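You operate a simulated robot arm through the tools that you are given. There is no shell and no other tool. Be economical: measure what you need, move in short steps, check, and stop when the job is done.

You are at the controls of a simulated robot arm. One attempt, no reset.

TASK
Set the sealer's height and width by the print on the size L case.
Fine: tighten the mast clamp again; the cases stay where they are and the belts stay off.

It is judged by the outcome, as a careful person would: the job done as asked, and still so three seconds after it is handed in. It fails if anything else is knocked over, pushed out of place, dropped, spilled or broken.

THE ROBOT
A 7-joint arm with a fingered hand on a trunk, on a base that drives. Base frame: it is fixed to the floor where the robot stands at the start and does not move with it; the origin is under the middle of the robot, x ahead of it, y to its left, z up. Lengths are in cm, angles in rad, forces in N, time in s.
With the tool pointing down near the work surface it reaches from about 34 to 70 cm from the robot's upright axis, wherever it stands. Its first joint turns from -2.897 to 2.897 rad. Places, roughly: case sealer [90, 20, 80]; mast clamp knob [40, 0, 110]; sealer height wheel [40, 0, 130]; sealer width wheel [50, -30, 50]. Payload 3.4 kg.
The TCP is the grasp point between the finger pads, 2.5 cm short of the fingertips. In the tool frame z runs along the fingers and y along their closing line. Largest opening 8.8 cm; the body of the gripper starts 2.9 cm behind the TCP. The gripper is a hand of 3 fingers: y runs from the thumb to the fingers, the wrist lies at [-1.3, -10.6, -17.4] in the tool frame.
Orientation is that of the tool frame in the base frame, as a unit quaternion [w, x, y, z]. With the fingers straight down and the wrist toward the robot, the tool's x, y and z point along [0, 1, 0], [1, 0, 0] and [0, 0, -1] of the base frame.

THE INTERFACE
- The arm moves only by the tool apply_moves. Its argument "series" is a list of rows, each an object of numbers (a shift or turn left out is 0): "wx", "wy", "wz": the turn, a rotation vector about the base's x, y, z in units of 4 degrees (1.0 is 4 degrees); "x", "y", "z": the shift along the base's x, y, z in units of 30 mm (1.0 is 30 mm). In form: [{"wx": .., "wy": .., "wz": .., "x": .., "y": .., "z": ..}, ...]. A call has 1 to 12 rows; each row shifts and turns the commanded pose from where the row before left it. A call with a number of a shift or a turn outside -1 to 1 is refused whole. Rows are played at 5 a second. More than 5 cm and 0.15 rad between two rows, and nothing of the call is played. Where a pose cannot be reached the arm comes as near as it can. A force on the tool above 40 N (or 10 N above the force at the start of the call, whichever is more), or a blocked arm, ends the call early, and 0.2 s more pass. In this call time passes only in rows, and 0.2 s behind the last. The reply holds the time, the measured pose of the TCP, the force on the tool along the base axes, the opening and the grip force, in the units named above and with some noise, with the torque about the TCP (base axes, N m) and any sound that the robot's microphone picked up.
- Cameras (640 x 400 px; columns grow to the right, rows downward): "scene" is now at [1.33, 11.87, 151.67]; the picture's right is [-0.51, -0.86, 0.00], its down [-0.46, 0.28, -0.84] and it looks along [0.72, -0.43, -0.54] (base axes); focal length 231 px, centre (320, 200). "wrist" rides on the gripper at [5.8, -8.5, -9.9] in the tool frame; the picture's right is [-0.67, 0.35, -0.66], its down [-0.69, -0.63, 0.37] and it looks along [-0.29, 0.69, 0.66] (tool axes); focal length 261 px, centre (320, 200). There is no depth. A picture from a camera that has moved, and an enlarged one, comes with that camera's place and axes in the base frame and with its lens. The place of the scene camera against the robot may be out by one fixed shift of up to 2.5 cm in any direction.
- get_image(camera): a new picture of that camera. It takes no simulated time.
- slide_trunk(by): slides the trunk up (or, below 0, down) by that many cm; the arm and the scene camera ride with it, the base frame stays. It gives what a move gives, with no picture.
- roll_base(legs): drives the robot by 1 to 6 legs, each [ahead, left, turn to the left] in cm, cm and rad, along the robot's own axes; the way and the turn of a leg run together, so that a leg with both is an arc; at most 150 cm and 3.142 rad a leg. The arm and the cameras ride along, it lands a little off, and it stops where it bumps. It gives what a move gives.
- finger_targets(index, middle, thumb_bend, thumb_turn): sets how far each is bent, from 0 (flat) to 1 (curled in); at 0.3 the hand is open as for a grip, at 0.7 the pads meet at the TCP. One left out holds its place. A second passes; each finger stops where it meets its share of the squeeze, and holds until it gets a number again. It is the only way to open and close the hand. It gives what a move gives, with no picture; readings hold the bend of each and the force on the fingers (four entries, about 0 where the hand has none), thumb and palm. thumb_turn goes from beside the hand (0) to across from the fingers (1), as for a grip.
- turn_head(pan, tilt): turns the head with the scene camera to pan (to the left, within 2.705 rad either way) and tilt (down, from -0.506 to 1.204), counted from straight ahead of the robot. It gives what a move gives.
- enlarge(camera, box): a new picture of the part [left, top, right, bottom] of that camera's present view, enlarged. It takes no simulated time.
- finish_job(): hands the job in; it is judged then, once.

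Work in short steps. Places have to be worked out from the pictures, the camera data and where the tool is seen: move nearer, look again, correct. Check each grasp and each placing, and mend what went wrong. You have 120 turns and 78 pictures in all, those below and enlarged ones among them. Open the gripper and draw the arm clear of the work before you hand the job in, unless the task says otherwise; then end with one line.

The tools are called after "Call:" as a command line: name --argument value ..., lists and objects as JSON in quotes. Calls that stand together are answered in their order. apply_moves: Moves the arm, as the interface text tells. Its arguments: {"type":"object","properties":{"series":{"type":"array","items":{"type":"object","properties":{"wx":{"type":"number"},"wy":{"type":"number"},"wz":{"type":"number"},"x":{"type":"number"},"y":{"type":"number"},"z":{"type":"number"}}}}},"required":["series"]} The other tools are called the same way: slide_trunk (by) slides the trunk up or down; finger_targets (index, middle, thumb_bend, thumb_turn) moves the fingers one by one; roll_base (legs) drives the base; turn_head (pan, tilt) turns the head that bears the scene camera; get_image (camera) takes a picture; enlarge (camera, box) takes an enlarged picture of a part of a camera's view; finish_job () hands the job in.

At the start:

```text
time: 0.0
ee_pos: [33.05, -8.77, 137.02]
tcp_rot: [0.0, 0.707, 0.707, -0.001]
contact_force: [-0.2, 0.2, 0.3]
moment: [0.02, -0.01, 0.03]
finger_gap: 8.76
finger_force: 0.0
shape: jaw
bend: [0.3, 0.3, 0.3, 0.98]
finger forces: [0.2, 0.0, 0.0, 0.0, 0.0, 0.0]
trunk travel left (down, up): [-50.0, 9.0]
robot x, y, heading: [0.1, -0.0, -0.002]
head pan, tilt: [-0.539, 0.565]
```

scene: 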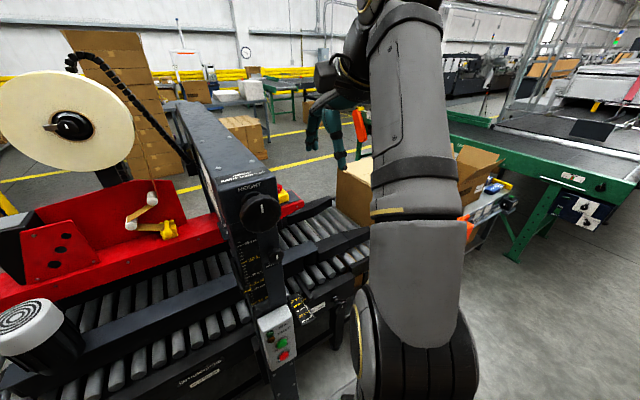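
wrist: 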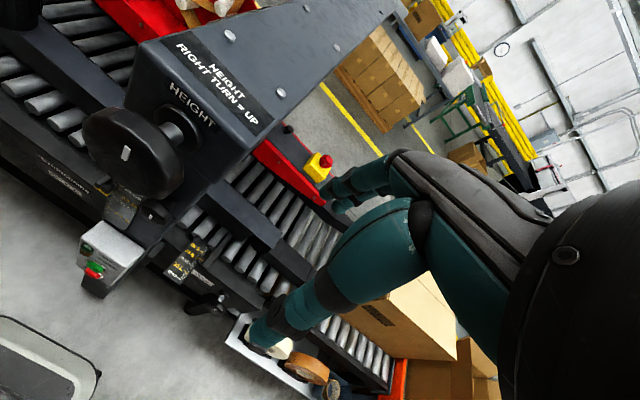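

The height wheel sits on the mast top with a scale below it. I'll enlarge the mast and wheel, and the work area on the right where the cases are.

Call:
enlarge --camera "scene" --box '[200, 150, 330, 370]'

Call:
enlarge --camera "wrist" --box '[40, 80, 300, 320]'

Call:
turn_head --pan -1.0 --tilt 0.6

```text
1.82 times, centred on (265, 260) of scene
camera zoom: at [1.33, 11.87, 151.67], right [-0.51, -0.86, 0.0], down [-0.46, 0.28, -0.84], along [0.72, -0.43, -0.54], focal length 420 px, centre (420, 91)
```

zoom: 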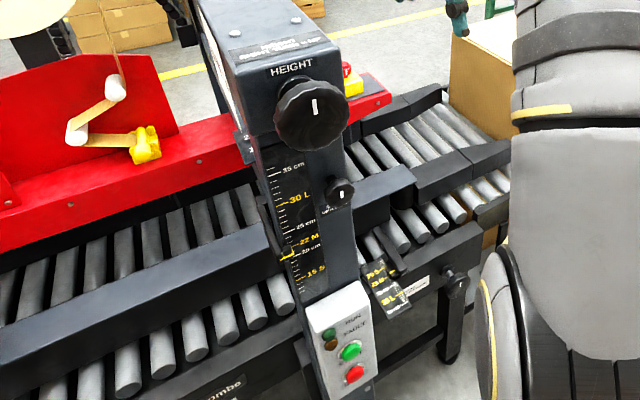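

```text
1.67 times, centred on (170, 200) of wrist
camera zoom: at [24.62, -2.82, 146.83], right [0.35, -0.67, 0.66], down [-0.63, -0.69, -0.37], along [0.69, -0.29, -0.66], focal length 434 px, centre (570, 200)
```

zoom: 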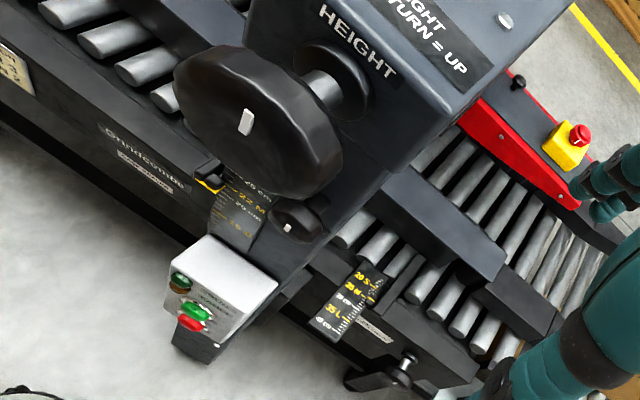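

```text
time: 0.9
ee_pos: [33.07, -8.58, 137.01]
tcp_rot: [0.001, 0.706, 0.708, 0.0]
contact_force: [0.0, 0.5, 0.0]
moment: [0.0, 0.0, -0.04]
finger_gap: 8.77
finger_force: 0.0
shape: jaw
bend: [0.3, 0.3, 0.3, 0.98]
finger forces: [0.0, 0.0, 0.0, 0.1, 0.0, 0.0]
trunk travel left (down, up): [-50.0, 9.0]
robot x, y, heading: [-0.34, 0.01, -0.0]
head pan, tilt: [-1.0, 0.6]
```

The height scale reads 15 S / 22 M / 30 L, but the case print must decide. I'll look for the cases now.

Call:
get_image --camera "scene"

Call:
enlarge --camera "wrist" --box '[330, 250, 500, 400]'

```text
73 pictures are left
camera scene: at [-1.55, 9.03, 151.35], right [-0.84, -0.54, 0.0], down [-0.31, 0.48, -0.83], along [0.45, -0.69, -0.56], focal length 231 px, centre (320, 200)
```

scene: 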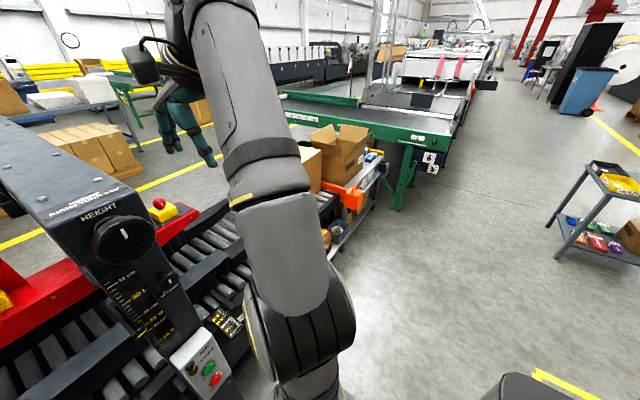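

```text
2.67 times, centred on (415, 325) of wrist
camera zoom: at [24.62, -2.82, 146.83], right [0.35, -0.67, 0.66], down [-0.63, -0.69, -0.37], along [0.69, -0.29, -0.66], focal length 695 px, centre (67, -133)
```

zoom: 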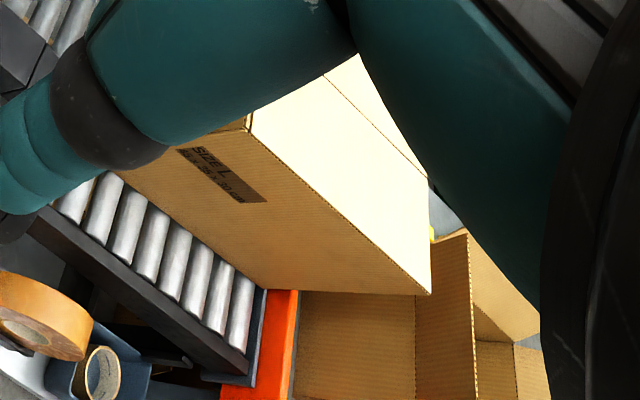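

The size L case stands on the infeed rollers. I'll enlarge its label strongly.

Call:
enlarge --camera "wrist" --box '[370, 300, 406, 330]'

Call:
enlarge --camera "wrist" --box '[155, 220, 215, 290]'

Call:
enlarge --camera "scene" --box '[90, 200, 250, 350]'

```text
13.33 times, centred on (388, 315) of wrist
camera zoom: at [24.62, -2.82, 146.83], right [0.35, -0.67, 0.66], down [-0.63, -0.69, -0.37], along [0.69, -0.29, -0.66], focal length 3475 px, centre (-587, -1333)
```

zoom: 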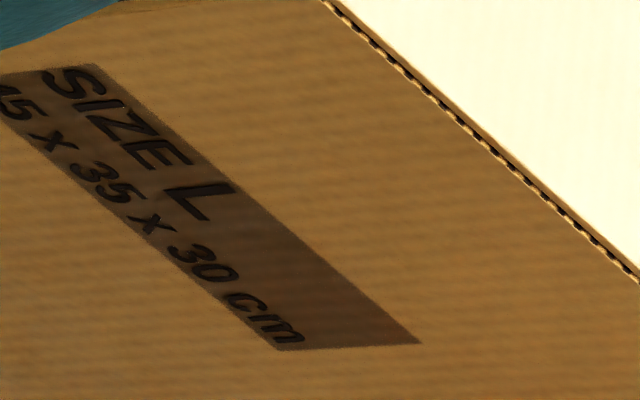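

```text
5.71 times, centred on (185, 255) of wrist
camera zoom: at [24.62, -2.82, 146.83], right [0.35, -0.67, 0.66], down [-0.63, -0.69, -0.37], along [0.69, -0.29, -0.66], focal length 1489 px, centre (1091, -114)
```

zoom: 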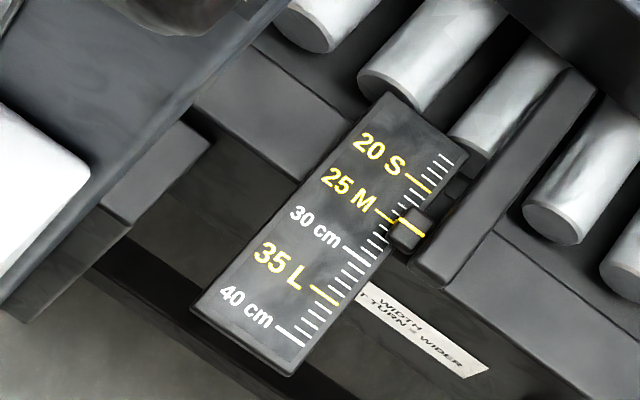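

```text
2.67 times, centred on (170, 275) of scene
camera zoom: at [-1.55, 9.03, 151.35], right [-0.84, -0.54, 0.0], down [-0.31, 0.48, -0.83], along [0.45, -0.69, -0.56], focal length 616 px, centre (720, 0)
```

zoom: 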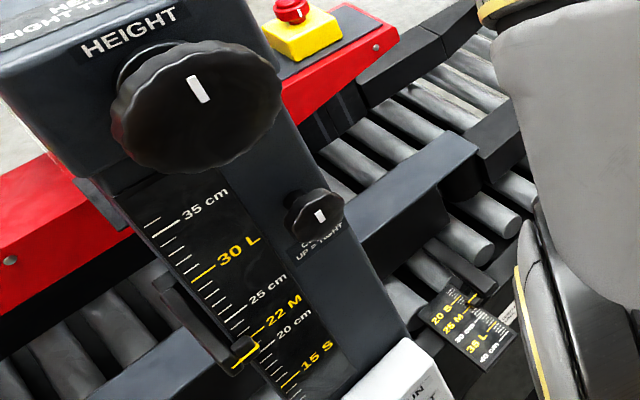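

The case says 45 x 35 x 30, so width 35 and height 30. I'll zoom in on the clamp text, the height pointer and the width wheel.

Call:
enlarge --camera "scene" --box '[150, 262, 190, 302]'

Call:
enlarge --camera "scene" --box '[130, 290, 180, 350]'

Call:
enlarge --camera "wrist" --box '[130, 200, 260, 330]'

Call:
turn_head --pan -0.35 --tilt 0.8

```text
10.00 times, centred on (170, 282) of scene
camera zoom: at [-1.55, 9.03, 151.35], right [-0.84, -0.54, 0.0], down [-0.31, 0.48, -0.83], along [0.45, -0.69, -0.56], focal length 2312 px, centre (1820, -620)
```

zoom: 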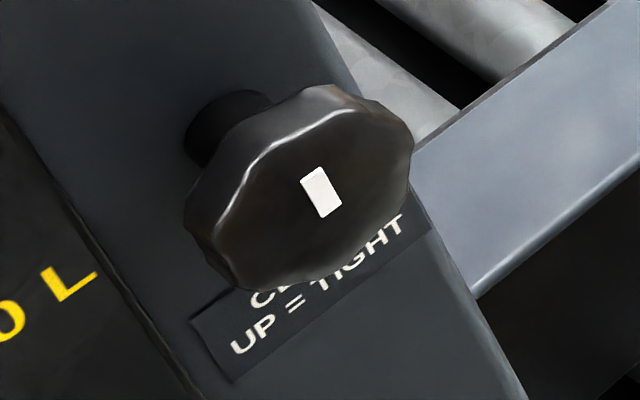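

```text
6.67 times, centred on (155, 320) of scene
camera zoom: at [-1.55, 9.03, 151.35], right [-0.84, -0.54, 0.0], down [-0.31, 0.48, -0.83], along [0.45, -0.69, -0.56], focal length 1541 px, centre (1420, -600)
```

zoom: 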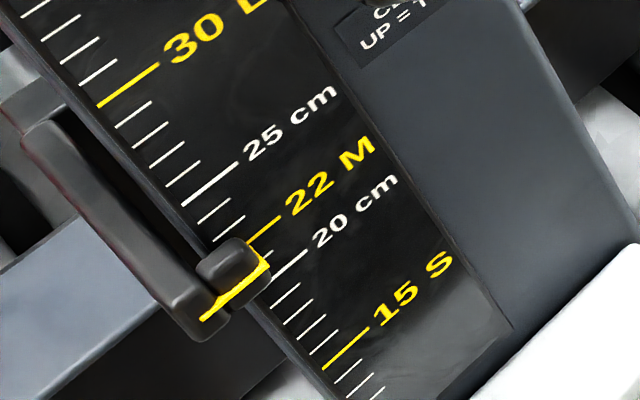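

```text
3.08 times, centred on (195, 265) of wrist
camera zoom: at [24.62, -2.82, 146.83], right [0.35, -0.67, 0.66], down [-0.63, -0.69, -0.37], along [0.69, -0.29, -0.66], focal length 802 px, centre (705, 0)
```

zoom: 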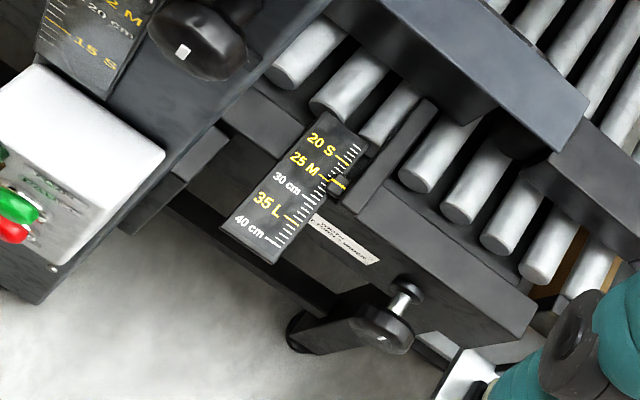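

```text
time: 1.9
ee_pos: [33.15, -8.61, 137.14]
tcp_rot: [0.0, 0.707, 0.708, -0.001]
contact_force: [-1.0, -0.8, -0.1]
moment: [0.01, -0.02, -0.04]
finger_gap: 8.76
finger_force: 0.1
shape: jaw
bend: [0.3, 0.3, 0.3, 0.98]
finger forces: [0.1, 0.0, 0.0, 0.1, 0.0, 0.0]
trunk travel left (down, up): [-50.0, 9.0]
robot x, y, heading: [-0.02, 0.2, 0.0]
head pan, tilt: [-0.351, 0.799]
```

Height pointer is near 21–22, width at 25, and the clamp mark looks upward (tight). I'll get a frontal view to locate the wheels.

Call:
get_image --camera "scene"

Call:
get_image --camera "wrist"

```text
65 pictures are left
camera scene: at [1.24, 13.68, 149.67], right [-0.34, -0.94, 0.0], down [-0.67, 0.25, -0.7], along [0.65, -0.24, -0.72], focal length 231 px, centre (320, 200)
```

scene: 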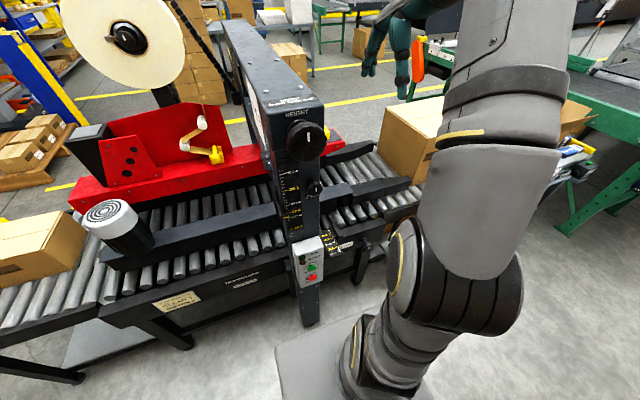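

```text
64 pictures are left
camera wrist: at [24.62, -2.82, 146.83], right [0.35, -0.67, 0.66], down [-0.63, -0.69, -0.37], along [0.69, -0.29, -0.66], focal length 261 px, centre (320, 200)
```

wrist: 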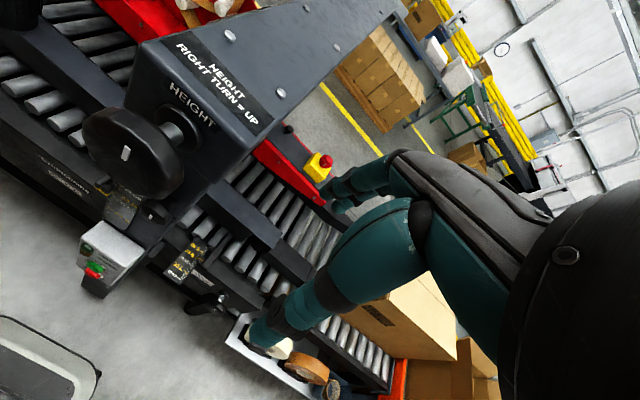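

Triangulating puts the height wheel face near (35.5, 4, 125.5) and the clamp near (40, 1, 107–110), both facing the robot. They're too close for a forward-pointing hand, so I'll back the base off.

Call:
roll_base --legs '[[-25, 0, 0]]'

```text
time: 3.8
ee_pos: [8.06, -8.64, 136.94]
tcp_rot: [0.0, 0.708, 0.706, 0.0]
contact_force: [0.2, -0.1, 0.3]
moment: [0.02, 0.01, 0.0]
finger_gap: 8.77
finger_force: 0.1
shape: jaw
bend: [0.3, 0.3, 0.3, 0.98]
finger forces: [0.1, 0.1, 0.1, 0.0, 0.0, 0.0]
trunk travel left (down, up): [-50.0, 9.0]
robot x, y, heading: [-24.49, -0.05, -0.006]
head pan, tilt: [-0.351, 0.799]
```

Now I rotate the hand to point forward while moving ahead and down, staying short of the wheel.

Call:
apply_moves --series '[{"wy": -1, "x": 0.4, "z": -0.3}, {"wy": -1, "x": 0.4, "z": -0.3}, {"wy": -1, "x": 0.4, "z": -0.3}, {"wy": -1, "x": 0.4, "z": -0.3}, {"wy": -1, "x": 0.4, "z": -0.3}, {"wy": -1, "x": 0.4, "z": -0.3}, {"wy": -1, "x": 0.3, "z": -0.3}, {"wy": -1, "x": 0.3, "z": -0.3}, {"wy": -1, "x": 0.3, "z": -0.3}, {"wy": -1, "x": 0.3, "z": -0.3}, {"wy": -1, "x": 0.3, "z": -0.3}, {"wy": -1, "x": 0.3, "z": -0.3}]'

Call:
apply_moves --series '[{"wy": -1, "z": -0.3, "y": 0.2}, {"wy": -1, "z": -0.3, "y": 0.2}, {"wy": -1, "z": -0.3, "y": 0.2}, {"wy": -1, "z": -0.3, "y": 0.2}, {"wy": -1, "z": -0.3, "y": 0.2}, {"wy": -1, "z": -0.3, "y": 0.2}, {"wy": -1, "z": -0.3, "y": 0.2}, {"wy": -1, "z": -0.3, "y": 0.2}, {"wy": -1, "z": -0.3, "y": 0.3}, {"wy": -1, "z": -0.3, "y": 0.3}, {"wy": -0.5, "z": -0.3, "y": 0.3}]'

Call:
get_image --camera "wrist"

Call:
get_image --camera "scene"

```text
time: 6.3
ee_pos: [20.93, -8.72, 126.2]
tcp_rot: [0.287, 0.647, 0.645, 0.288]
contact_force: [0.6, -0.1, 0.4]
moment: [-0.01, 0.01, 0.0]
finger_gap: 8.77
finger_force: 0.0
shape: jaw
bend: [0.3, 0.3, 0.3, 0.98]
finger forces: [0.1, 0.0, 0.0, 0.0, 0.0, 0.0]
trunk travel left (down, up): [-50.0, 9.0]
robot x, y, heading: [-25.06, 0.27, -0.0]
head pan, tilt: [-0.351, 0.799]
```

```text
time: 8.8
ee_pos: [21.61, -1.33, 116.6]
tcp_rot: [0.501, 0.5, 0.499, 0.501]
contact_force: [-0.6, -0.7, -0.3]
moment: [0.02, -0.01, 0.0]
finger_gap: 8.76
finger_force: 0.2
shape: jaw
bend: [0.3, 0.3, 0.3, 0.98]
finger forces: [0.0, 0.0, 0.0, 0.1, 0.0, 0.0]
out of reach, approached as far as the arm can: row 8, 9
trunk travel left (down, up): [-50.0, 9.0]
robot x, y, heading: [-24.87, -0.29, -0.004]
head pan, tilt: [-0.351, 0.799]
```

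```text
63 pictures are left
camera wrist: at [11.78, 4.5, 107.94], right [-0.66, -0.67, 0.35], down [0.37, -0.68, -0.63], along [0.66, -0.29, 0.7], focal length 261 px, centre (320, 200)
```

wrist: 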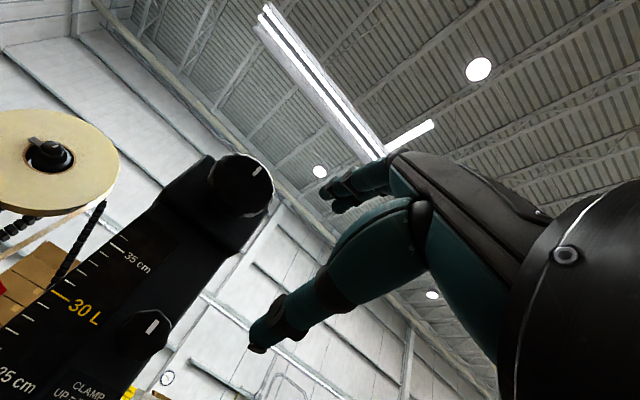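

```text
62 pictures are left
camera scene: at [-23.53, 13.77, 149.65], right [-0.34, -0.94, 0.0], down [-0.67, 0.25, -0.7], along [0.65, -0.24, -0.72], focal length 231 px, centre (320, 200)
```

scene: 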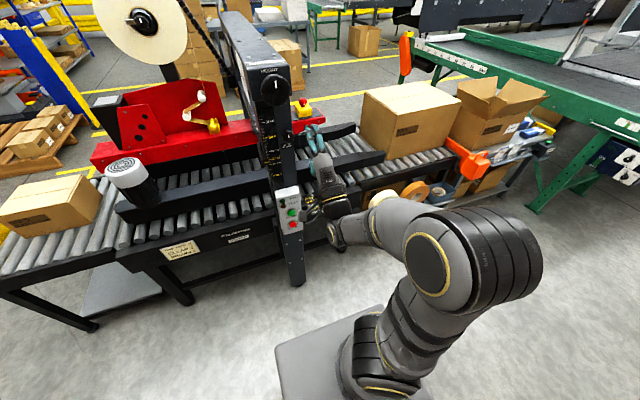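

Two wrist views triangulate well: wheel mark at (34.3, 3.0, 127.8), clamp mark at (38.2, 0.5, 111.4). I'll line up in front of the clamp knob at its height and look.

Call:
apply_moves --series '[{"x": 0.6, "y": 0.15, "z": -0.45}, {"x": 0.6, "y": 0.15, "z": -0.45}, {"x": 0.6, "y": 0.15, "z": -0.45}, {"x": 0.6, "y": 0.15, "z": -0.45}, {"x": 0.3}]'

Call:
get_image --camera "wrist"

Call:
enlarge --camera "scene" --box '[230, 60, 390, 260]'

```text
time: 9.9
ee_pos: [29.57, 0.46, 111.22]
tcp_rot: [0.499, 0.5, 0.5, 0.501]
contact_force: [0.2, -0.3, -0.2]
moment: [0.02, 0.01, 0.03]
finger_gap: 8.76
finger_force: 0.1
shape: jaw
bend: [0.3, 0.3, 0.3, 0.98]
finger forces: [0.1, 0.1, 0.1, 0.0, 0.0, 0.2]
trunk travel left (down, up): [-50.0, 9.0]
robot x, y, heading: [-24.67, -0.3, -0.004]
head pan, tilt: [-0.351, 0.799]
```

```text
61 pictures are left
camera wrist: at [19.75, 6.28, 102.55], right [-0.66, -0.67, 0.35], down [0.37, -0.68, -0.63], along [0.66, -0.29, 0.69], focal length 261 px, centre (320, 200)
```

wrist: 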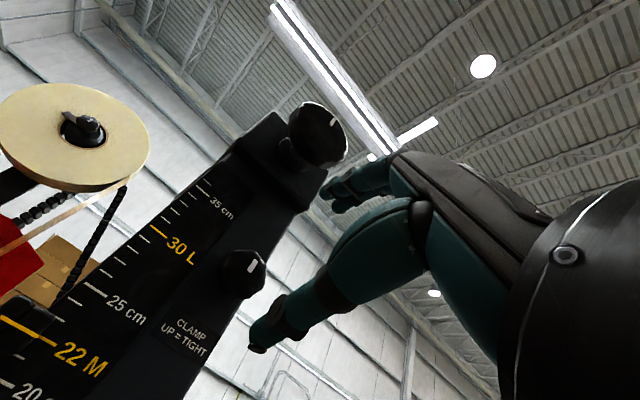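

```text
2.00 times, centred on (310, 160) of scene
camera zoom: at [-23.55, 13.7, 149.66], right [-0.34, -0.94, 0.0], down [-0.67, 0.25, -0.7], along [0.65, -0.24, -0.72], focal length 462 px, centre (340, 280)
```

zoom: 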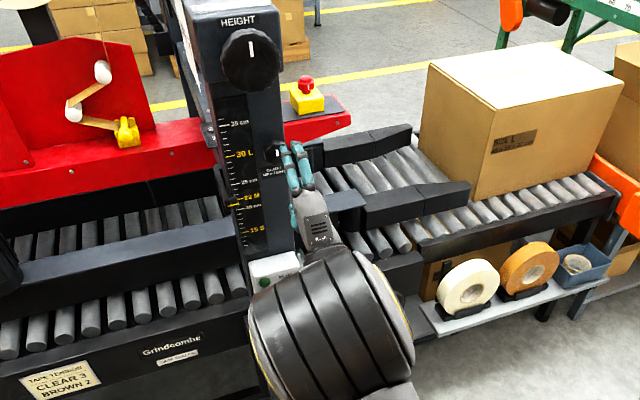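

The check agrees: clamp face at x≈38.2, mast face at x≈41.6. I'll advance so that the pads straddle the knob, tips just short of the mast.

Call:
apply_moves --series '[{"x": 0.48, "z": -0.02}, {"x": 0.48}, {"x": 0.48}, {"x": 0.48}, {"x": 0.48}, {"x": 0.48}]'

Call:
finger_targets --index 0.7 --middle 0.7 --thumb_bend 0.7

Call:
get_image --camera "wrist"

Call:
enlarge --camera "scene" --box '[240, 90, 340, 190]'

```text
time: 11.3
ee_pos: [38.26, 0.49, 111.05]
tcp_rot: [0.5, 0.501, 0.499, 0.501]
contact_force: [-0.3, -0.5, -0.6]
moment: [-0.03, -0.01, 0.01]
finger_gap: 8.75
finger_force: 0.1
shape: jaw
bend: [0.3, 0.3, 0.3, 0.98]
finger forces: [0.0, 0.1, 0.0, 0.0, 0.1, 0.1]
trunk travel left (down, up): [-50.0, 9.0]
robot x, y, heading: [-24.78, -0.19, -0.003]
head pan, tilt: [-0.351, 0.799]
```

```text
time: 12.3
ee_pos: [38.38, 0.38, 111.11]
tcp_rot: [0.499, 0.501, 0.5, 0.5]
contact_force: [4.3, 0.2, 0.8]
moment: [-0.03, 0.04, -0.02]
finger_gap: 2.49
finger_force: 11.6
shape: fingers
bend: [0.59, 0.66, 0.59, 0.97]
finger forces: [8.6, 3.1, 0.0, 0.0, 10.8, 0.0]
trunk travel left (down, up): [-50.0, 9.0]
robot x, y, heading: [-25.31, 0.02, -0.004]
head pan, tilt: [-0.351, 0.799]
```

```text
59 pictures are left
camera wrist: at [28.47, 6.26, 102.5], right [-0.66, -0.67, 0.35], down [0.37, -0.68, -0.63], along [0.66, -0.29, 0.69], focal length 261 px, centre (320, 200)
```

wrist: 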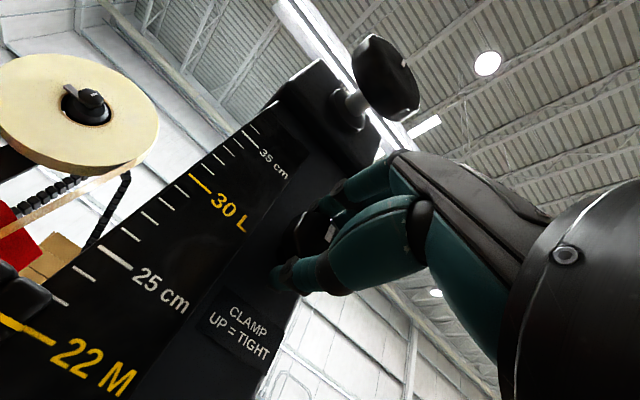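

```text
4.00 times, centred on (290, 140) of scene
camera zoom: at [-23.48, 13.7, 149.67], right [-0.34, -0.94, 0.0], down [-0.67, 0.25, -0.7], along [0.65, -0.24, -0.72], focal length 925 px, centre (440, 440)
```

zoom: 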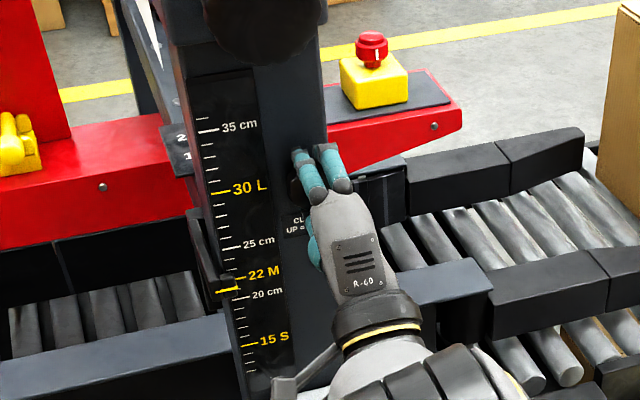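

The knob is gripped. I'll turn it left (counter-clockwise, negative about x) by 24° and look whether it follows.

Call:
apply_moves --series '[{"wx": -1}, {"wx": -1}, {"wx": -1}, {"wx": -1}, {"wx": -1}, {"wx": -1}]'

Call:
enlarge --camera "wrist" --box '[210, 160, 390, 340]'

```text
time: 13.8
ee_pos: [38.33, 0.4, 111.12]
tcp_rot: [0.593, 0.385, 0.593, 0.385]
contact_force: [6.0, 0.0, 5.5]
moment: [0.03, 0.02, -0.05]
finger_gap: 2.47
finger_force: 12.1
shape: fingers
bend: [0.59, 0.66, 0.6, 0.97]
finger forces: [10.3, 4.1, 0.0, 0.0, 9.4, 0.0]
trunk travel left (down, up): [-50.0, 9.0]
robot x, y, heading: [-24.57, -0.19, 0.001]
head pan, tilt: [-0.351, 0.799]
```

```text
2.22 times, centred on (300, 250) of wrist
camera zoom: at [28.46, 2.32, 100.87], right [-0.66, -0.47, 0.59], down [0.37, -0.88, -0.3], along [0.66, 0.02, 0.75], focal length 579 px, centre (364, 89)
```

zoom: 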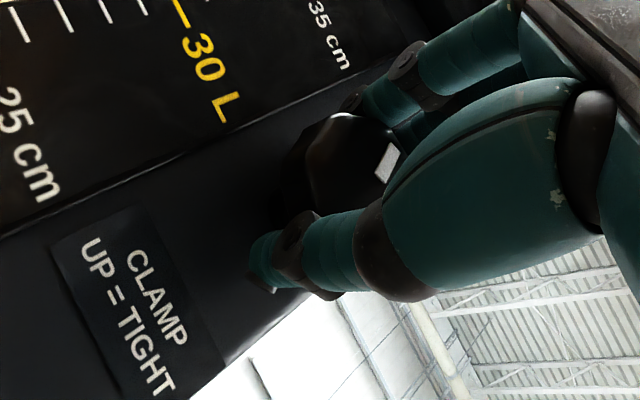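

The mark stayed fixed relative to the hand, so the knob turns with it. Continuing 48° more.

Call:
apply_moves --series '[{"wx": -1}, {"wx": -1}, {"wx": -1}, {"wx": -1}, {"wx": -1}, {"wx": -1}, {"wx": -1}, {"wx": -1}, {"wx": -1}, {"wx": -1}, {"wx": -1}, {"wx": -1}]'

Call:
enlarge --camera "wrist" --box '[210, 160, 390, 340]'

```text
time: 16.4
ee_pos: [38.32, 0.65, 111.12]
tcp_rot: [0.698, 0.11, 0.699, 0.111]
contact_force: [6.0, 3.6, 5.5]
moment: [0.02, -0.04, 0.02]
finger_gap: 2.45
finger_force: 12.4
shape: fingers
bend: [0.58, 0.66, 0.6, 0.97]
finger forces: [10.2, 4.1, 0.1, 0.0, 9.2, 0.0]
trunk travel left (down, up): [-50.0, 9.0]
robot x, y, heading: [-24.82, -0.15, 0.0]
head pan, tilt: [-0.351, 0.799]
```

```text
2.22 times, centred on (300, 250) of wrist
camera zoom: at [28.46, -5.74, 102.83], right [-0.66, 0.12, 0.74], down [0.37, -0.81, 0.46], along [0.66, 0.57, 0.49], focal length 579 px, centre (364, 89)
```

zoom: 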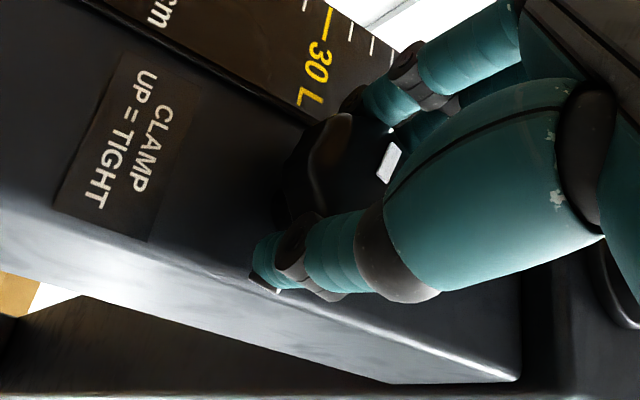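

Turned 72° with little torque. I'll go on another 36° to be sure the clamp is loose.

Call:
apply_moves --series '[{"wx": -1}, {"wx": -1}, {"wx": -1}, {"wx": -1}, {"wx": -1}, {"wx": -1}, {"wx": -1}, {"wx": -1}, {"wx": -1}]'

Call:
enlarge --camera "wrist" --box '[210, 160, 390, 340]'

```text
time: 18.4
ee_pos: [38.36, 0.47, 110.96]
tcp_rot: [0.698, -0.111, 0.698, -0.111]
contact_force: [7.5, 3.9, 4.3]
moment: [0.26, -0.09, -0.02]
finger_gap: 2.35
finger_force: 13.1
shape: fingers
bend: [0.58, 0.67, 0.61, 0.94]
finger forces: [8.8, 6.2, 0.0, 0.0, 9.9, 0.0]
trunk travel left (down, up): [-50.0, 9.0]
robot x, y, heading: [-24.62, 0.14, 0.002]
head pan, tilt: [-0.351, 0.799]
```

```text
2.22 times, centred on (300, 250) of wrist
camera zoom: at [28.47, -9.31, 108.07], right [-0.66, 0.54, 0.53], down [0.37, -0.39, 0.85], along [0.66, 0.75, 0.06], focal length 579 px, centre (364, 89)
```

zoom: 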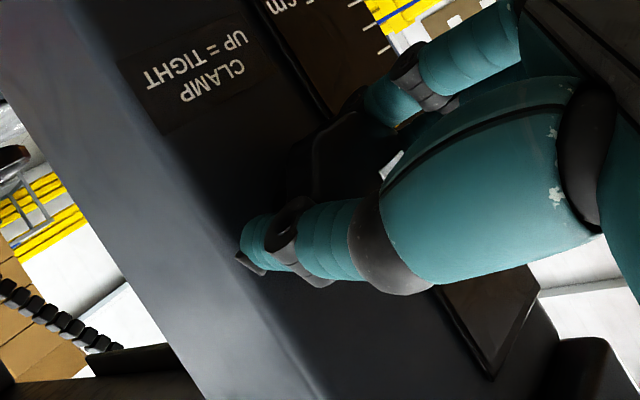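

The knob hit its end stop (torque rose, slight slip) after about 95°, so the clamp is loose. Releasing and backing off to see.

Call:
finger_targets --index 0.3 --middle 0.3 --thumb_bend 0.3

Call:
apply_moves --series '[{"x": -0.6}, {"x": -0.6}, {"x": -0.6}, {"x": -0.6}, {"x": -0.6}, {"z": 0.7, "y": 0.1}, {"z": 0.7, "y": 0.1}, {"z": 0.7, "y": 0.1}, {"z": 0.8, "y": 0.1}, {"z": 0.8, "y": 0.1}, {"z": 0.8, "y": 0.1}, {"z": 0.7, "y": 0.1}]'

Call:
get_image --camera "wrist"

Call:
enlarge --camera "scene" --box '[230, 50, 350, 200]'

```text
time: 19.4
ee_pos: [38.22, 0.3, 111.1]
tcp_rot: [0.698, -0.11, 0.699, -0.11]
contact_force: [-0.1, 0.5, 0.1]
moment: [0.0, -0.04, -0.01]
finger_gap: 8.44
finger_force: 0.1
shape: fingers
bend: [0.3, 0.3, 0.3, 0.97]
finger forces: [0.0, 0.0, 0.0, 0.1, 0.0, 0.0]
trunk travel left (down, up): [-50.0, 9.0]
robot x, y, heading: [-24.89, 0.48, -0.0]
head pan, tilt: [-0.351, 0.799]
```

```text
time: 21.9
ee_pos: [29.22, 2.55, 126.73]
tcp_rot: [0.698, -0.111, 0.698, -0.111]
contact_force: [-0.3, -0.3, -0.3]
moment: [0.0, 0.0, 0.0]
finger_gap: 8.44
finger_force: 0.1
shape: fingers
bend: [0.3, 0.3, 0.3, 0.97]
finger forces: [0.0, 0.1, 0.1, 0.1, 0.1, 0.0]
trunk travel left (down, up): [-50.0, 9.0]
robot x, y, heading: [-24.76, 0.19, -0.007]
head pan, tilt: [-0.351, 0.799]
```

```text
54 pictures are left
camera wrist: at [19.36, -7.26, 123.74], right [-0.66, 0.54, 0.53], down [0.37, -0.39, 0.85], along [0.66, 0.75, 0.06], focal length 261 px, centre (320, 200)
```

wrist: 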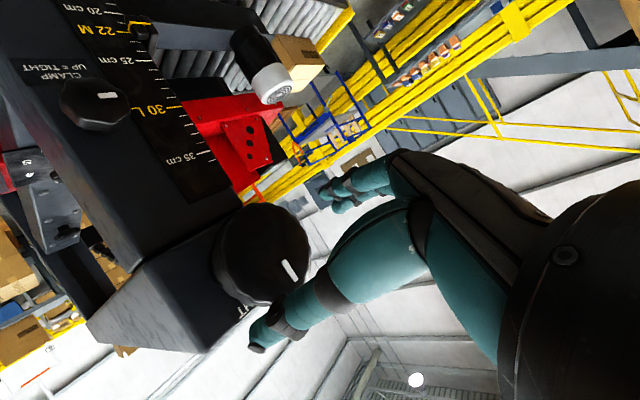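

```text
2.67 times, centred on (290, 125) of scene
camera zoom: at [-23.57, 13.71, 149.66], right [-0.34, -0.94, 0.0], down [-0.67, 0.25, -0.7], along [0.65, -0.24, -0.72], focal length 616 px, centre (400, 400)
```

zoom: 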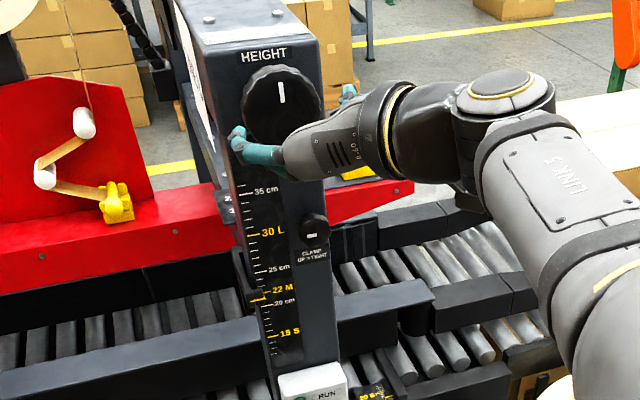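

The clamp mark lies horizontal (loose). Wheel centre I judge at (y 3.05, z 126.0), diameter about 7.6. I'll open a bit wider, align, and advance over it.

Call:
finger_targets --index 0.22 --middle 0.22 --thumb_bend 0.22

Call:
apply_moves --series '[{"y": 0.17, "z": -0.24}, {"x": 0.4}, {"x": 0.4}, {"x": 0.4}, {"x": 0.4}, {"x": 0.4}, {"x": 0.1}]'

Call:
get_image --camera "wrist"

Call:
enlarge --camera "scene" --box '[240, 50, 320, 130]'

```text
time: 22.9
ee_pos: [29.21, 2.63, 126.7]
tcp_rot: [0.698, -0.11, 0.699, -0.111]
contact_force: [0.4, -0.5, -0.4]
moment: [0.0, -0.03, -0.01]
finger_gap: 9.95
finger_force: 0.0
shape: fingers
bend: [0.22, 0.22, 0.22, 0.97]
finger forces: [0.1, 0.0, 0.1, 0.1, 0.0, 0.0]
trunk travel left (down, up): [-50.0, 9.0]
robot x, y, heading: [-24.58, 0.02, 0.001]
head pan, tilt: [-0.351, 0.799]
```

```text
time: 24.6
ee_pos: [35.58, 3.12, 125.83]
tcp_rot: [0.699, -0.11, 0.698, -0.111]
contact_force: [0.1, 0.9, 0.2]
moment: [0.01, 0.02, 0.0]
finger_gap: 9.94
finger_force: 0.0
shape: fingers
bend: [0.22, 0.22, 0.22, 0.97]
finger forces: [0.0, 0.0, 0.0, 0.1, 0.1, 0.1]
trunk travel left (down, up): [-50.0, 9.0]
robot x, y, heading: [-25.02, -0.42, -0.001]
head pan, tilt: [-0.351, 0.799]
```

```text
52 pictures are left
camera wrist: at [25.72, -6.76, 122.94], right [-0.66, 0.54, 0.53], down [0.37, -0.39, 0.85], along [0.66, 0.75, 0.06], focal length 261 px, centre (320, 200)
```

wrist: 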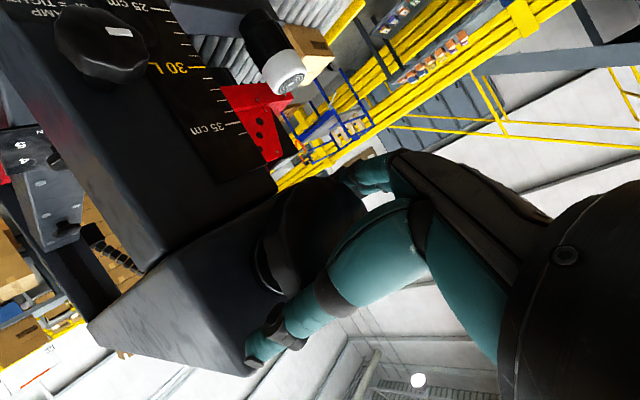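

```text
5.00 times, centred on (280, 90) of scene
camera zoom: at [-23.55, 13.7, 149.67], right [-0.34, -0.94, 0.0], down [-0.67, 0.25, -0.7], along [0.65, -0.24, -0.72], focal length 1156 px, centre (520, 750)
```

zoom: 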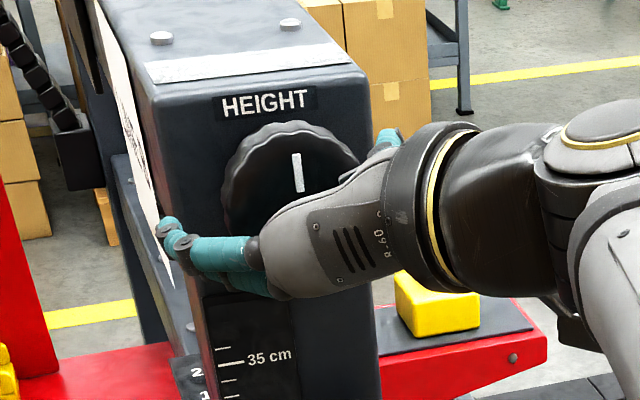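

The hand straddles the wheel: thumb on the right, fingers left. I close the grip.

Call:
finger_targets --index 0.7 --middle 0.7 --thumb_bend 0.7

Call:
apply_moves --series '[{"wx": 1}, {"wx": 1}, {"wx": 1}, {"wx": 1}, {"wx": 1}, {"wx": 1}]'

Call:
enlarge --camera "scene" --box '[240, 50, 340, 180]'

```text
time: 25.6
ee_pos: [35.54, 3.06, 126.01]
tcp_rot: [0.699, -0.11, 0.698, -0.11]
contact_force: [0.8, 1.6, 2.1]
moment: [0.0, 0.0, 0.07]
finger_gap: 6.71
finger_force: 40.1
shape: fingers
bend: [0.32, 0.52, 0.48, 0.96]
finger forces: [24.9, 14.9, 0.1, 0.0, 40.1, 0.0]
trunk travel left (down, up): [-50.0, 9.0]
robot x, y, heading: [-25.17, 0.06, -0.003]
head pan, tilt: [-0.351, 0.799]
```

```text
time: 26.9
ee_pos: [35.52, 3.23, 125.96]
tcp_rot: [0.707, 0.037, 0.705, 0.038]
contact_force: [1.7, 0.9, 5.5]
moment: [-0.03, 0.02, 0.06]
finger_gap: 6.72
finger_force: 40.3
shape: fingers
bend: [0.32, 0.52, 0.48, 0.96]
finger forces: [25.3, 16.2, 0.1, 0.1, 39.2, 0.1]
trunk travel left (down, up): [-50.0, 9.0]
robot x, y, heading: [-24.72, -0.39, -0.002]
head pan, tilt: [-0.351, 0.799]
```

```text
3.08 times, centred on (290, 115) of scene
camera zoom: at [-23.6, 13.75, 149.67], right [-0.34, -0.94, 0.0], down [-0.67, 0.25, -0.7], along [0.65, -0.24, -0.72], focal length 711 px, centre (412, 462)
```

zoom: 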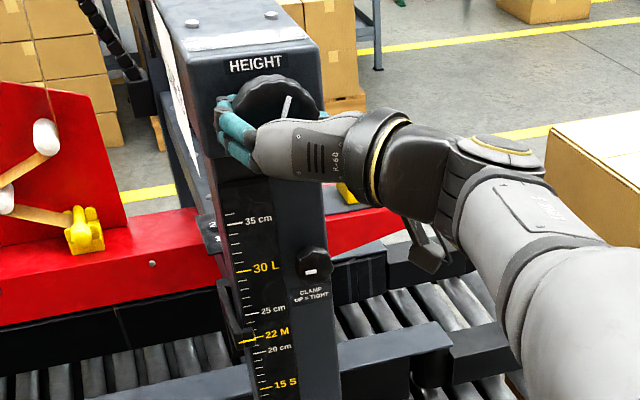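

The wheel follows (mark has turned right). I'll keep turning.

Call:
apply_moves --series '[{"wx": 1}, {"wx": 1}, {"wx": 1}, {"wx": 1}, {"wx": 1}, {"wx": 1}, {"wx": 1}, {"wx": 1}, {"wx": 1}, {"wx": 1}, {"wx": 1}, {"wx": 1}]'

Call:
apply_moves --series '[{"wx": 1}, {"wx": 1}, {"wx": 1}, {"wx": 1}, {"wx": 1}, {"wx": 1}, {"wx": 1}, {"wx": 1}, {"wx": 1}]'

Call:
enlarge --camera "scene" --box '[250, 130, 310, 190]'

```text
time: 29.6
ee_pos: [35.58, 3.07, 125.89]
tcp_rot: [0.629, 0.321, 0.63, 0.322]
contact_force: [1.0, 0.3, 7.0]
moment: [-0.03, 0.08, -0.04]
finger_gap: 6.7
finger_force: 40.7
shape: fingers
bend: [0.31, 0.52, 0.5, 0.96]
finger forces: [25.7, 17.6, 0.1, 0.1, 38.0, 0.0]
trunk travel left (down, up): [-50.0, 9.0]
robot x, y, heading: [-24.6, 0.21, -0.004]
head pan, tilt: [-0.351, 0.799]
```

```text
time: 31.6
ee_pos: [35.42, 3.05, 126.03]
tcp_rot: [0.499, 0.501, 0.499, 0.501]
contact_force: [2.0, -1.2, 7.5]
moment: [-0.04, 0.3, 0.01]
finger_gap: 6.7
finger_force: 40.7
shape: fingers
bend: [0.31, 0.52, 0.5, 0.96]
finger forces: [26.1, 17.8, 0.0, 0.1, 37.3, 0.1]
trunk travel left (down, up): [-50.0, 9.0]
robot x, y, heading: [-25.09, -0.01, 0.004]
head pan, tilt: [-0.351, 0.799]
```

```text
6.67 times, centred on (280, 160) of scene
camera zoom: at [-23.58, 13.68, 149.67], right [-0.34, -0.94, 0.0], down [-0.67, 0.25, -0.7], along [0.65, -0.24, -0.72], focal length 1541 px, centre (587, 467)
```

zoom: 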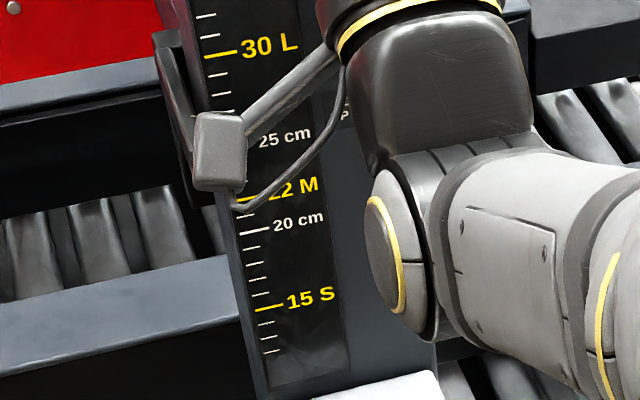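

The bracket has risen about 3 cm already. I'll check the pointer through the wrist camera.

Call:
get_image --camera "wrist"

```text
48 pictures are left
camera wrist: at [25.65, 8.92, 117.41], right [-0.66, -0.67, 0.35], down [0.37, -0.68, -0.63], along [0.66, -0.29, 0.69], focal length 261 px, centre (320, 200)
```

wrist: 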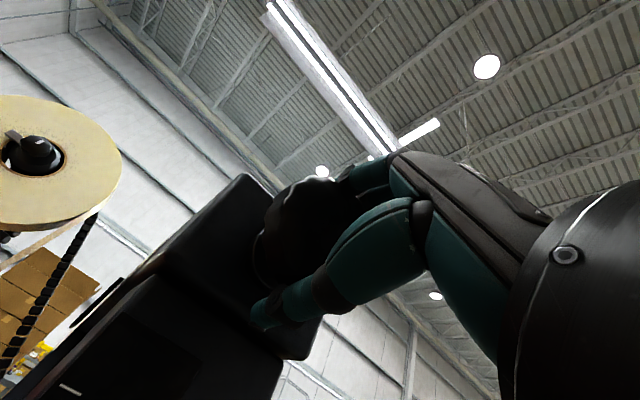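

Not visible from here. I continue the turn by 48° and then look again with the scene camera.

Call:
apply_moves --series '[{"wx": 1}, {"wx": 1}, {"wx": 1}, {"wx": 1}, {"wx": 1}, {"wx": 1}, {"wx": 1}, {"wx": 1}, {"wx": 1}, {"wx": 1}, {"wx": 1}, {"wx": 1}]'

Call:
enlarge --camera "scene" --box '[240, 60, 320, 190]'

```text
time: 34.1
ee_pos: [35.51, 3.06, 125.99]
tcp_rot: [0.252, 0.661, 0.252, 0.661]
contact_force: [-2.5, -0.6, 0.4]
moment: [-0.09, 0.27, 0.38]
finger_gap: 6.68
finger_force: 40.5
shape: fingers
bend: [0.31, 0.52, 0.51, 0.95]
finger forces: [24.1, 16.4, 0.0, 0.1, 40.6, 0.0]
trunk travel left (down, up): [-50.0, 9.0]
robot x, y, heading: [-25.06, 0.17, -0.0]
head pan, tilt: [-0.351, 0.799]
```

```text
3.08 times, centred on (280, 125) of scene
camera zoom: at [-23.62, 13.68, 149.67], right [-0.34, -0.94, 0.0], down [-0.67, 0.25, -0.7], along [0.65, -0.24, -0.72], focal length 711 px, centre (443, 431)
```

zoom: 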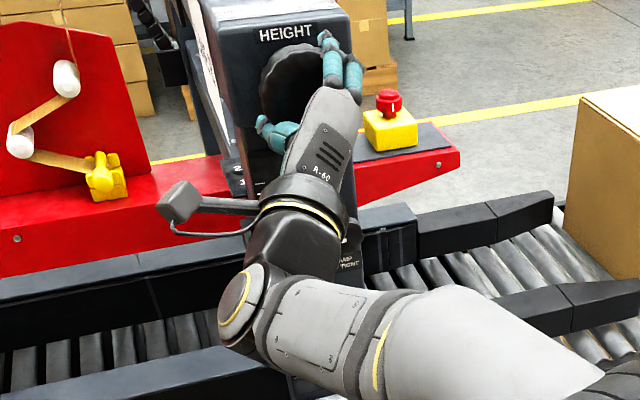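

Total 156° so far; estimate still below 30. Another 36°, then release and read the scale.

Call:
apply_moves --series '[{"wx": 1}, {"wx": 1}, {"wx": 1}, {"wx": 1}, {"wx": 1}, {"wx": 1}, {"wx": 1}, {"wx": 1}, {"wx": 1}]'

Call:
enlarge --camera "scene" --box '[240, 60, 320, 190]'

```text
time: 36.1
ee_pos: [35.42, 3.05, 125.85]
tcp_rot: [0.036, 0.706, 0.036, 0.706]
contact_force: [-1.8, -0.7, -0.9]
moment: [-0.03, 0.04, 0.49]
finger_gap: 6.68
finger_force: 39.5
shape: fingers
bend: [0.31, 0.53, 0.51, 0.95]
finger forces: [22.9, 16.6, 0.1, 0.0, 40.3, 0.0]
trunk travel left (down, up): [-50.0, 9.0]
robot x, y, heading: [-24.73, -0.23, -0.0]
head pan, tilt: [-0.351, 0.799]
```

```text
3.08 times, centred on (280, 125) of scene
camera zoom: at [-23.59, 13.69, 149.67], right [-0.34, -0.94, 0.0], down [-0.67, 0.25, -0.7], along [0.65, -0.24, -0.72], focal length 711 px, centre (443, 431)
```

zoom: 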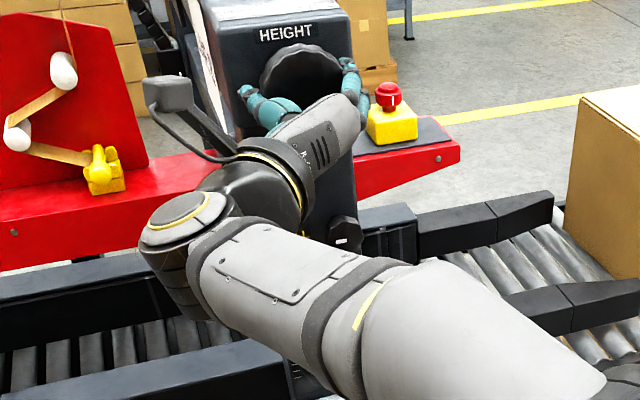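

The arm hides the scale. I release, back off and raise the hand out of the way to read it.

Call:
finger_targets --index 0.22 --middle 0.22 --thumb_bend 0.22

Call:
apply_moves --series '[{"x": -0.5}, {"x": -0.5}, {"x": -0.5}, {"x": -0.5}, {"z": 1}, {"z": 1}, {"z": 1}, {"z": 1}, {"z": 1}]'

Call:
enlarge --camera "scene" --box '[240, 60, 320, 190]'

Call:
get_image --camera "wrist"

```text
time: 37.1
ee_pos: [35.55, 3.01, 125.97]
tcp_rot: [0.037, 0.707, 0.036, 0.706]
contact_force: [0.4, -0.5, -0.2]
moment: [-0.04, 0.0, 0.03]
finger_gap: 9.95
finger_force: 0.1
shape: fingers
bend: [0.22, 0.22, 0.22, 0.97]
finger forces: [0.0, 0.0, 0.0, 0.0, 0.1, 0.0]
trunk travel left (down, up): [-50.0, 9.0]
robot x, y, heading: [-24.74, 0.1, -0.002]
head pan, tilt: [-0.351, 0.799]
```

```text
time: 39.1
ee_pos: [29.45, 3.1, 140.96]
tcp_rot: [0.036, 0.707, 0.035, 0.706]
contact_force: [0.1, 0.0, -0.5]
moment: [0.01, -0.01, -0.02]
finger_gap: 9.96
finger_force: 0.1
shape: fingers
bend: [0.22, 0.22, 0.22, 0.97]
finger forces: [0.0, 0.1, 0.0, 0.0, 0.0, 0.0]
trunk travel left (down, up): [-50.0, 9.0]
robot x, y, heading: [-24.83, -0.14, -0.0]
head pan, tilt: [-0.351, 0.799]
```

```text
3.08 times, centred on (280, 125) of scene
camera zoom: at [-23.56, 13.71, 149.66], right [-0.34, -0.94, 0.0], down [-0.67, 0.25, -0.7], along [0.65, -0.24, -0.72], focal length 711 px, centre (443, 431)
```

zoom: 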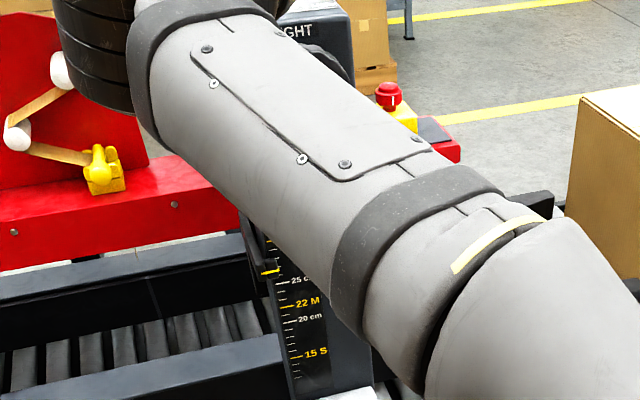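

```text
44 pictures are left
camera wrist: at [19.73, 12.19, 145.79], right [-0.66, -0.42, -0.63], down [0.36, 0.56, -0.75], along [0.66, -0.72, -0.21], focal length 261 px, centre (320, 200)
```

wrist: 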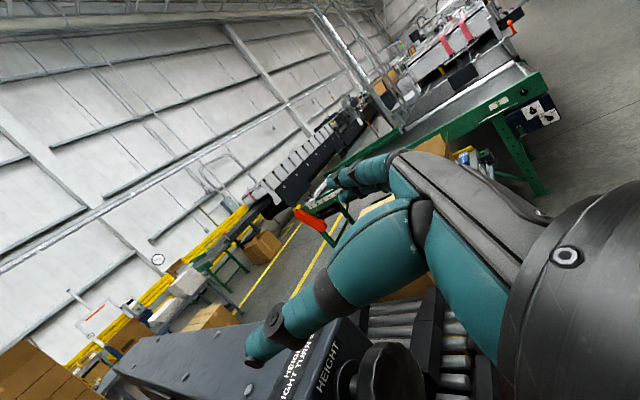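

The pointer is now visible, around 26–27. Zooming in.

Call:
enlarge --camera "scene" --box '[258, 130, 288, 180]'

```text
8.00 times, centred on (273, 155) of scene
camera zoom: at [-23.56, 13.71, 149.66], right [-0.34, -0.94, 0.0], down [-0.67, 0.25, -0.7], along [0.65, -0.24, -0.72], focal length 1849 px, centre (696, 560)
```

zoom: 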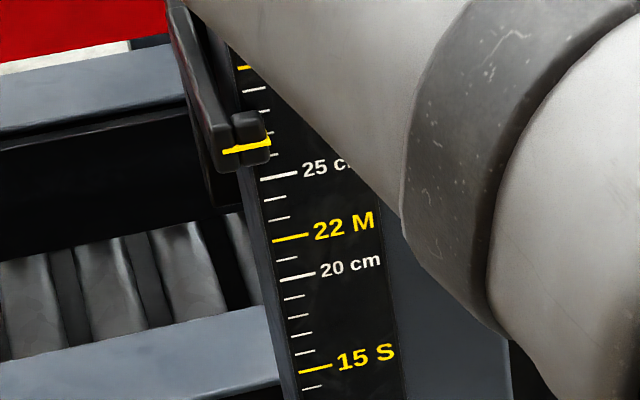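

Apparent reading ≈26.6 (seen from above, pointer stands proud, so truly ≈27.2). That suits 10 cm per turn starting at 22. I rotate the hand back and lower it so the wrist camera sees the scale level.

Call:
apply_moves --series '[{"wx": -1, "x": -0.5, "z": -0.3}, {"wx": -1, "x": -0.5, "z": -0.3}, {"wx": -1, "x": -0.5, "z": -0.3}, {"wx": -1, "x": -0.5, "z": -0.3}, {"wx": -1, "x": -0.5, "z": -0.3}, {"wx": -1, "z": -0.3}, {"wx": -1, "z": -0.3}, {"wx": -1, "z": -0.3}, {"wx": -1, "z": -0.3}, {"wx": -1, "z": -0.3}, {"wx": -1, "z": -0.3}, {"wx": -1, "z": -0.3}]'

Call:
apply_moves --series '[{"wx": -1, "z": -0.33}, {"wx": -1, "z": -0.33}, {"wx": -1, "z": -0.33}, {"wx": -1, "z": -0.33}, {"wx": -1, "z": -0.33}, {"wx": -1, "z": -0.33}, {"wx": -1, "z": -0.33}, {"wx": -1, "z": -0.33}, {"wx": -1, "z": -0.33}, {"wx": -1, "z": -0.33}, {"wx": -1, "z": -0.33}, {"wx": -1, "z": -0.33}]'

Call:
get_image --camera "wrist"

```text
time: 41.8
ee_pos: [22.02, 3.0, 130.14]
tcp_rot: [0.322, 0.63, 0.32, 0.629]
contact_force: [0.0, -0.2, 1.7]
moment: [0.01, -0.01, 0.0]
finger_gap: 9.98
finger_force: 0.1
shape: fingers
bend: [0.22, 0.22, 0.22, 0.97]
finger forces: [0.0, 0.1, 0.0, 0.0, 0.1, 0.0]
trunk travel left (down, up): [-50.0, 9.0]
robot x, y, heading: [-24.79, 0.25, -0.003]
head pan, tilt: [-0.351, 0.799]
```

```text
time: 44.4
ee_pos: [22.05, 3.05, 118.26]
tcp_rot: [0.549, 0.446, 0.549, 0.445]
contact_force: [-0.6, -0.5, 0.3]
moment: [-0.03, 0.0, -0.04]
finger_gap: 9.97
finger_force: 0.0
shape: fingers
bend: [0.22, 0.22, 0.22, 0.97]
finger forces: [0.0, 0.0, 0.1, 0.0, 0.0, 0.1]
trunk travel left (down, up): [-50.0, 9.0]
robot x, y, heading: [-24.56, 0.25, -0.003]
head pan, tilt: [-0.351, 0.799]
```

```text
42 pictures are left
camera wrist: at [12.23, 6.99, 108.69], right [-0.66, -0.58, 0.48], down [0.37, -0.8, -0.47], along [0.66, -0.13, 0.74], focal length 261 px, centre (320, 200)
```

wrist: 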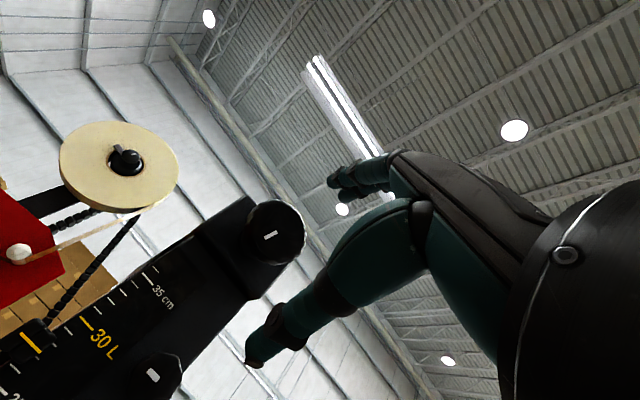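

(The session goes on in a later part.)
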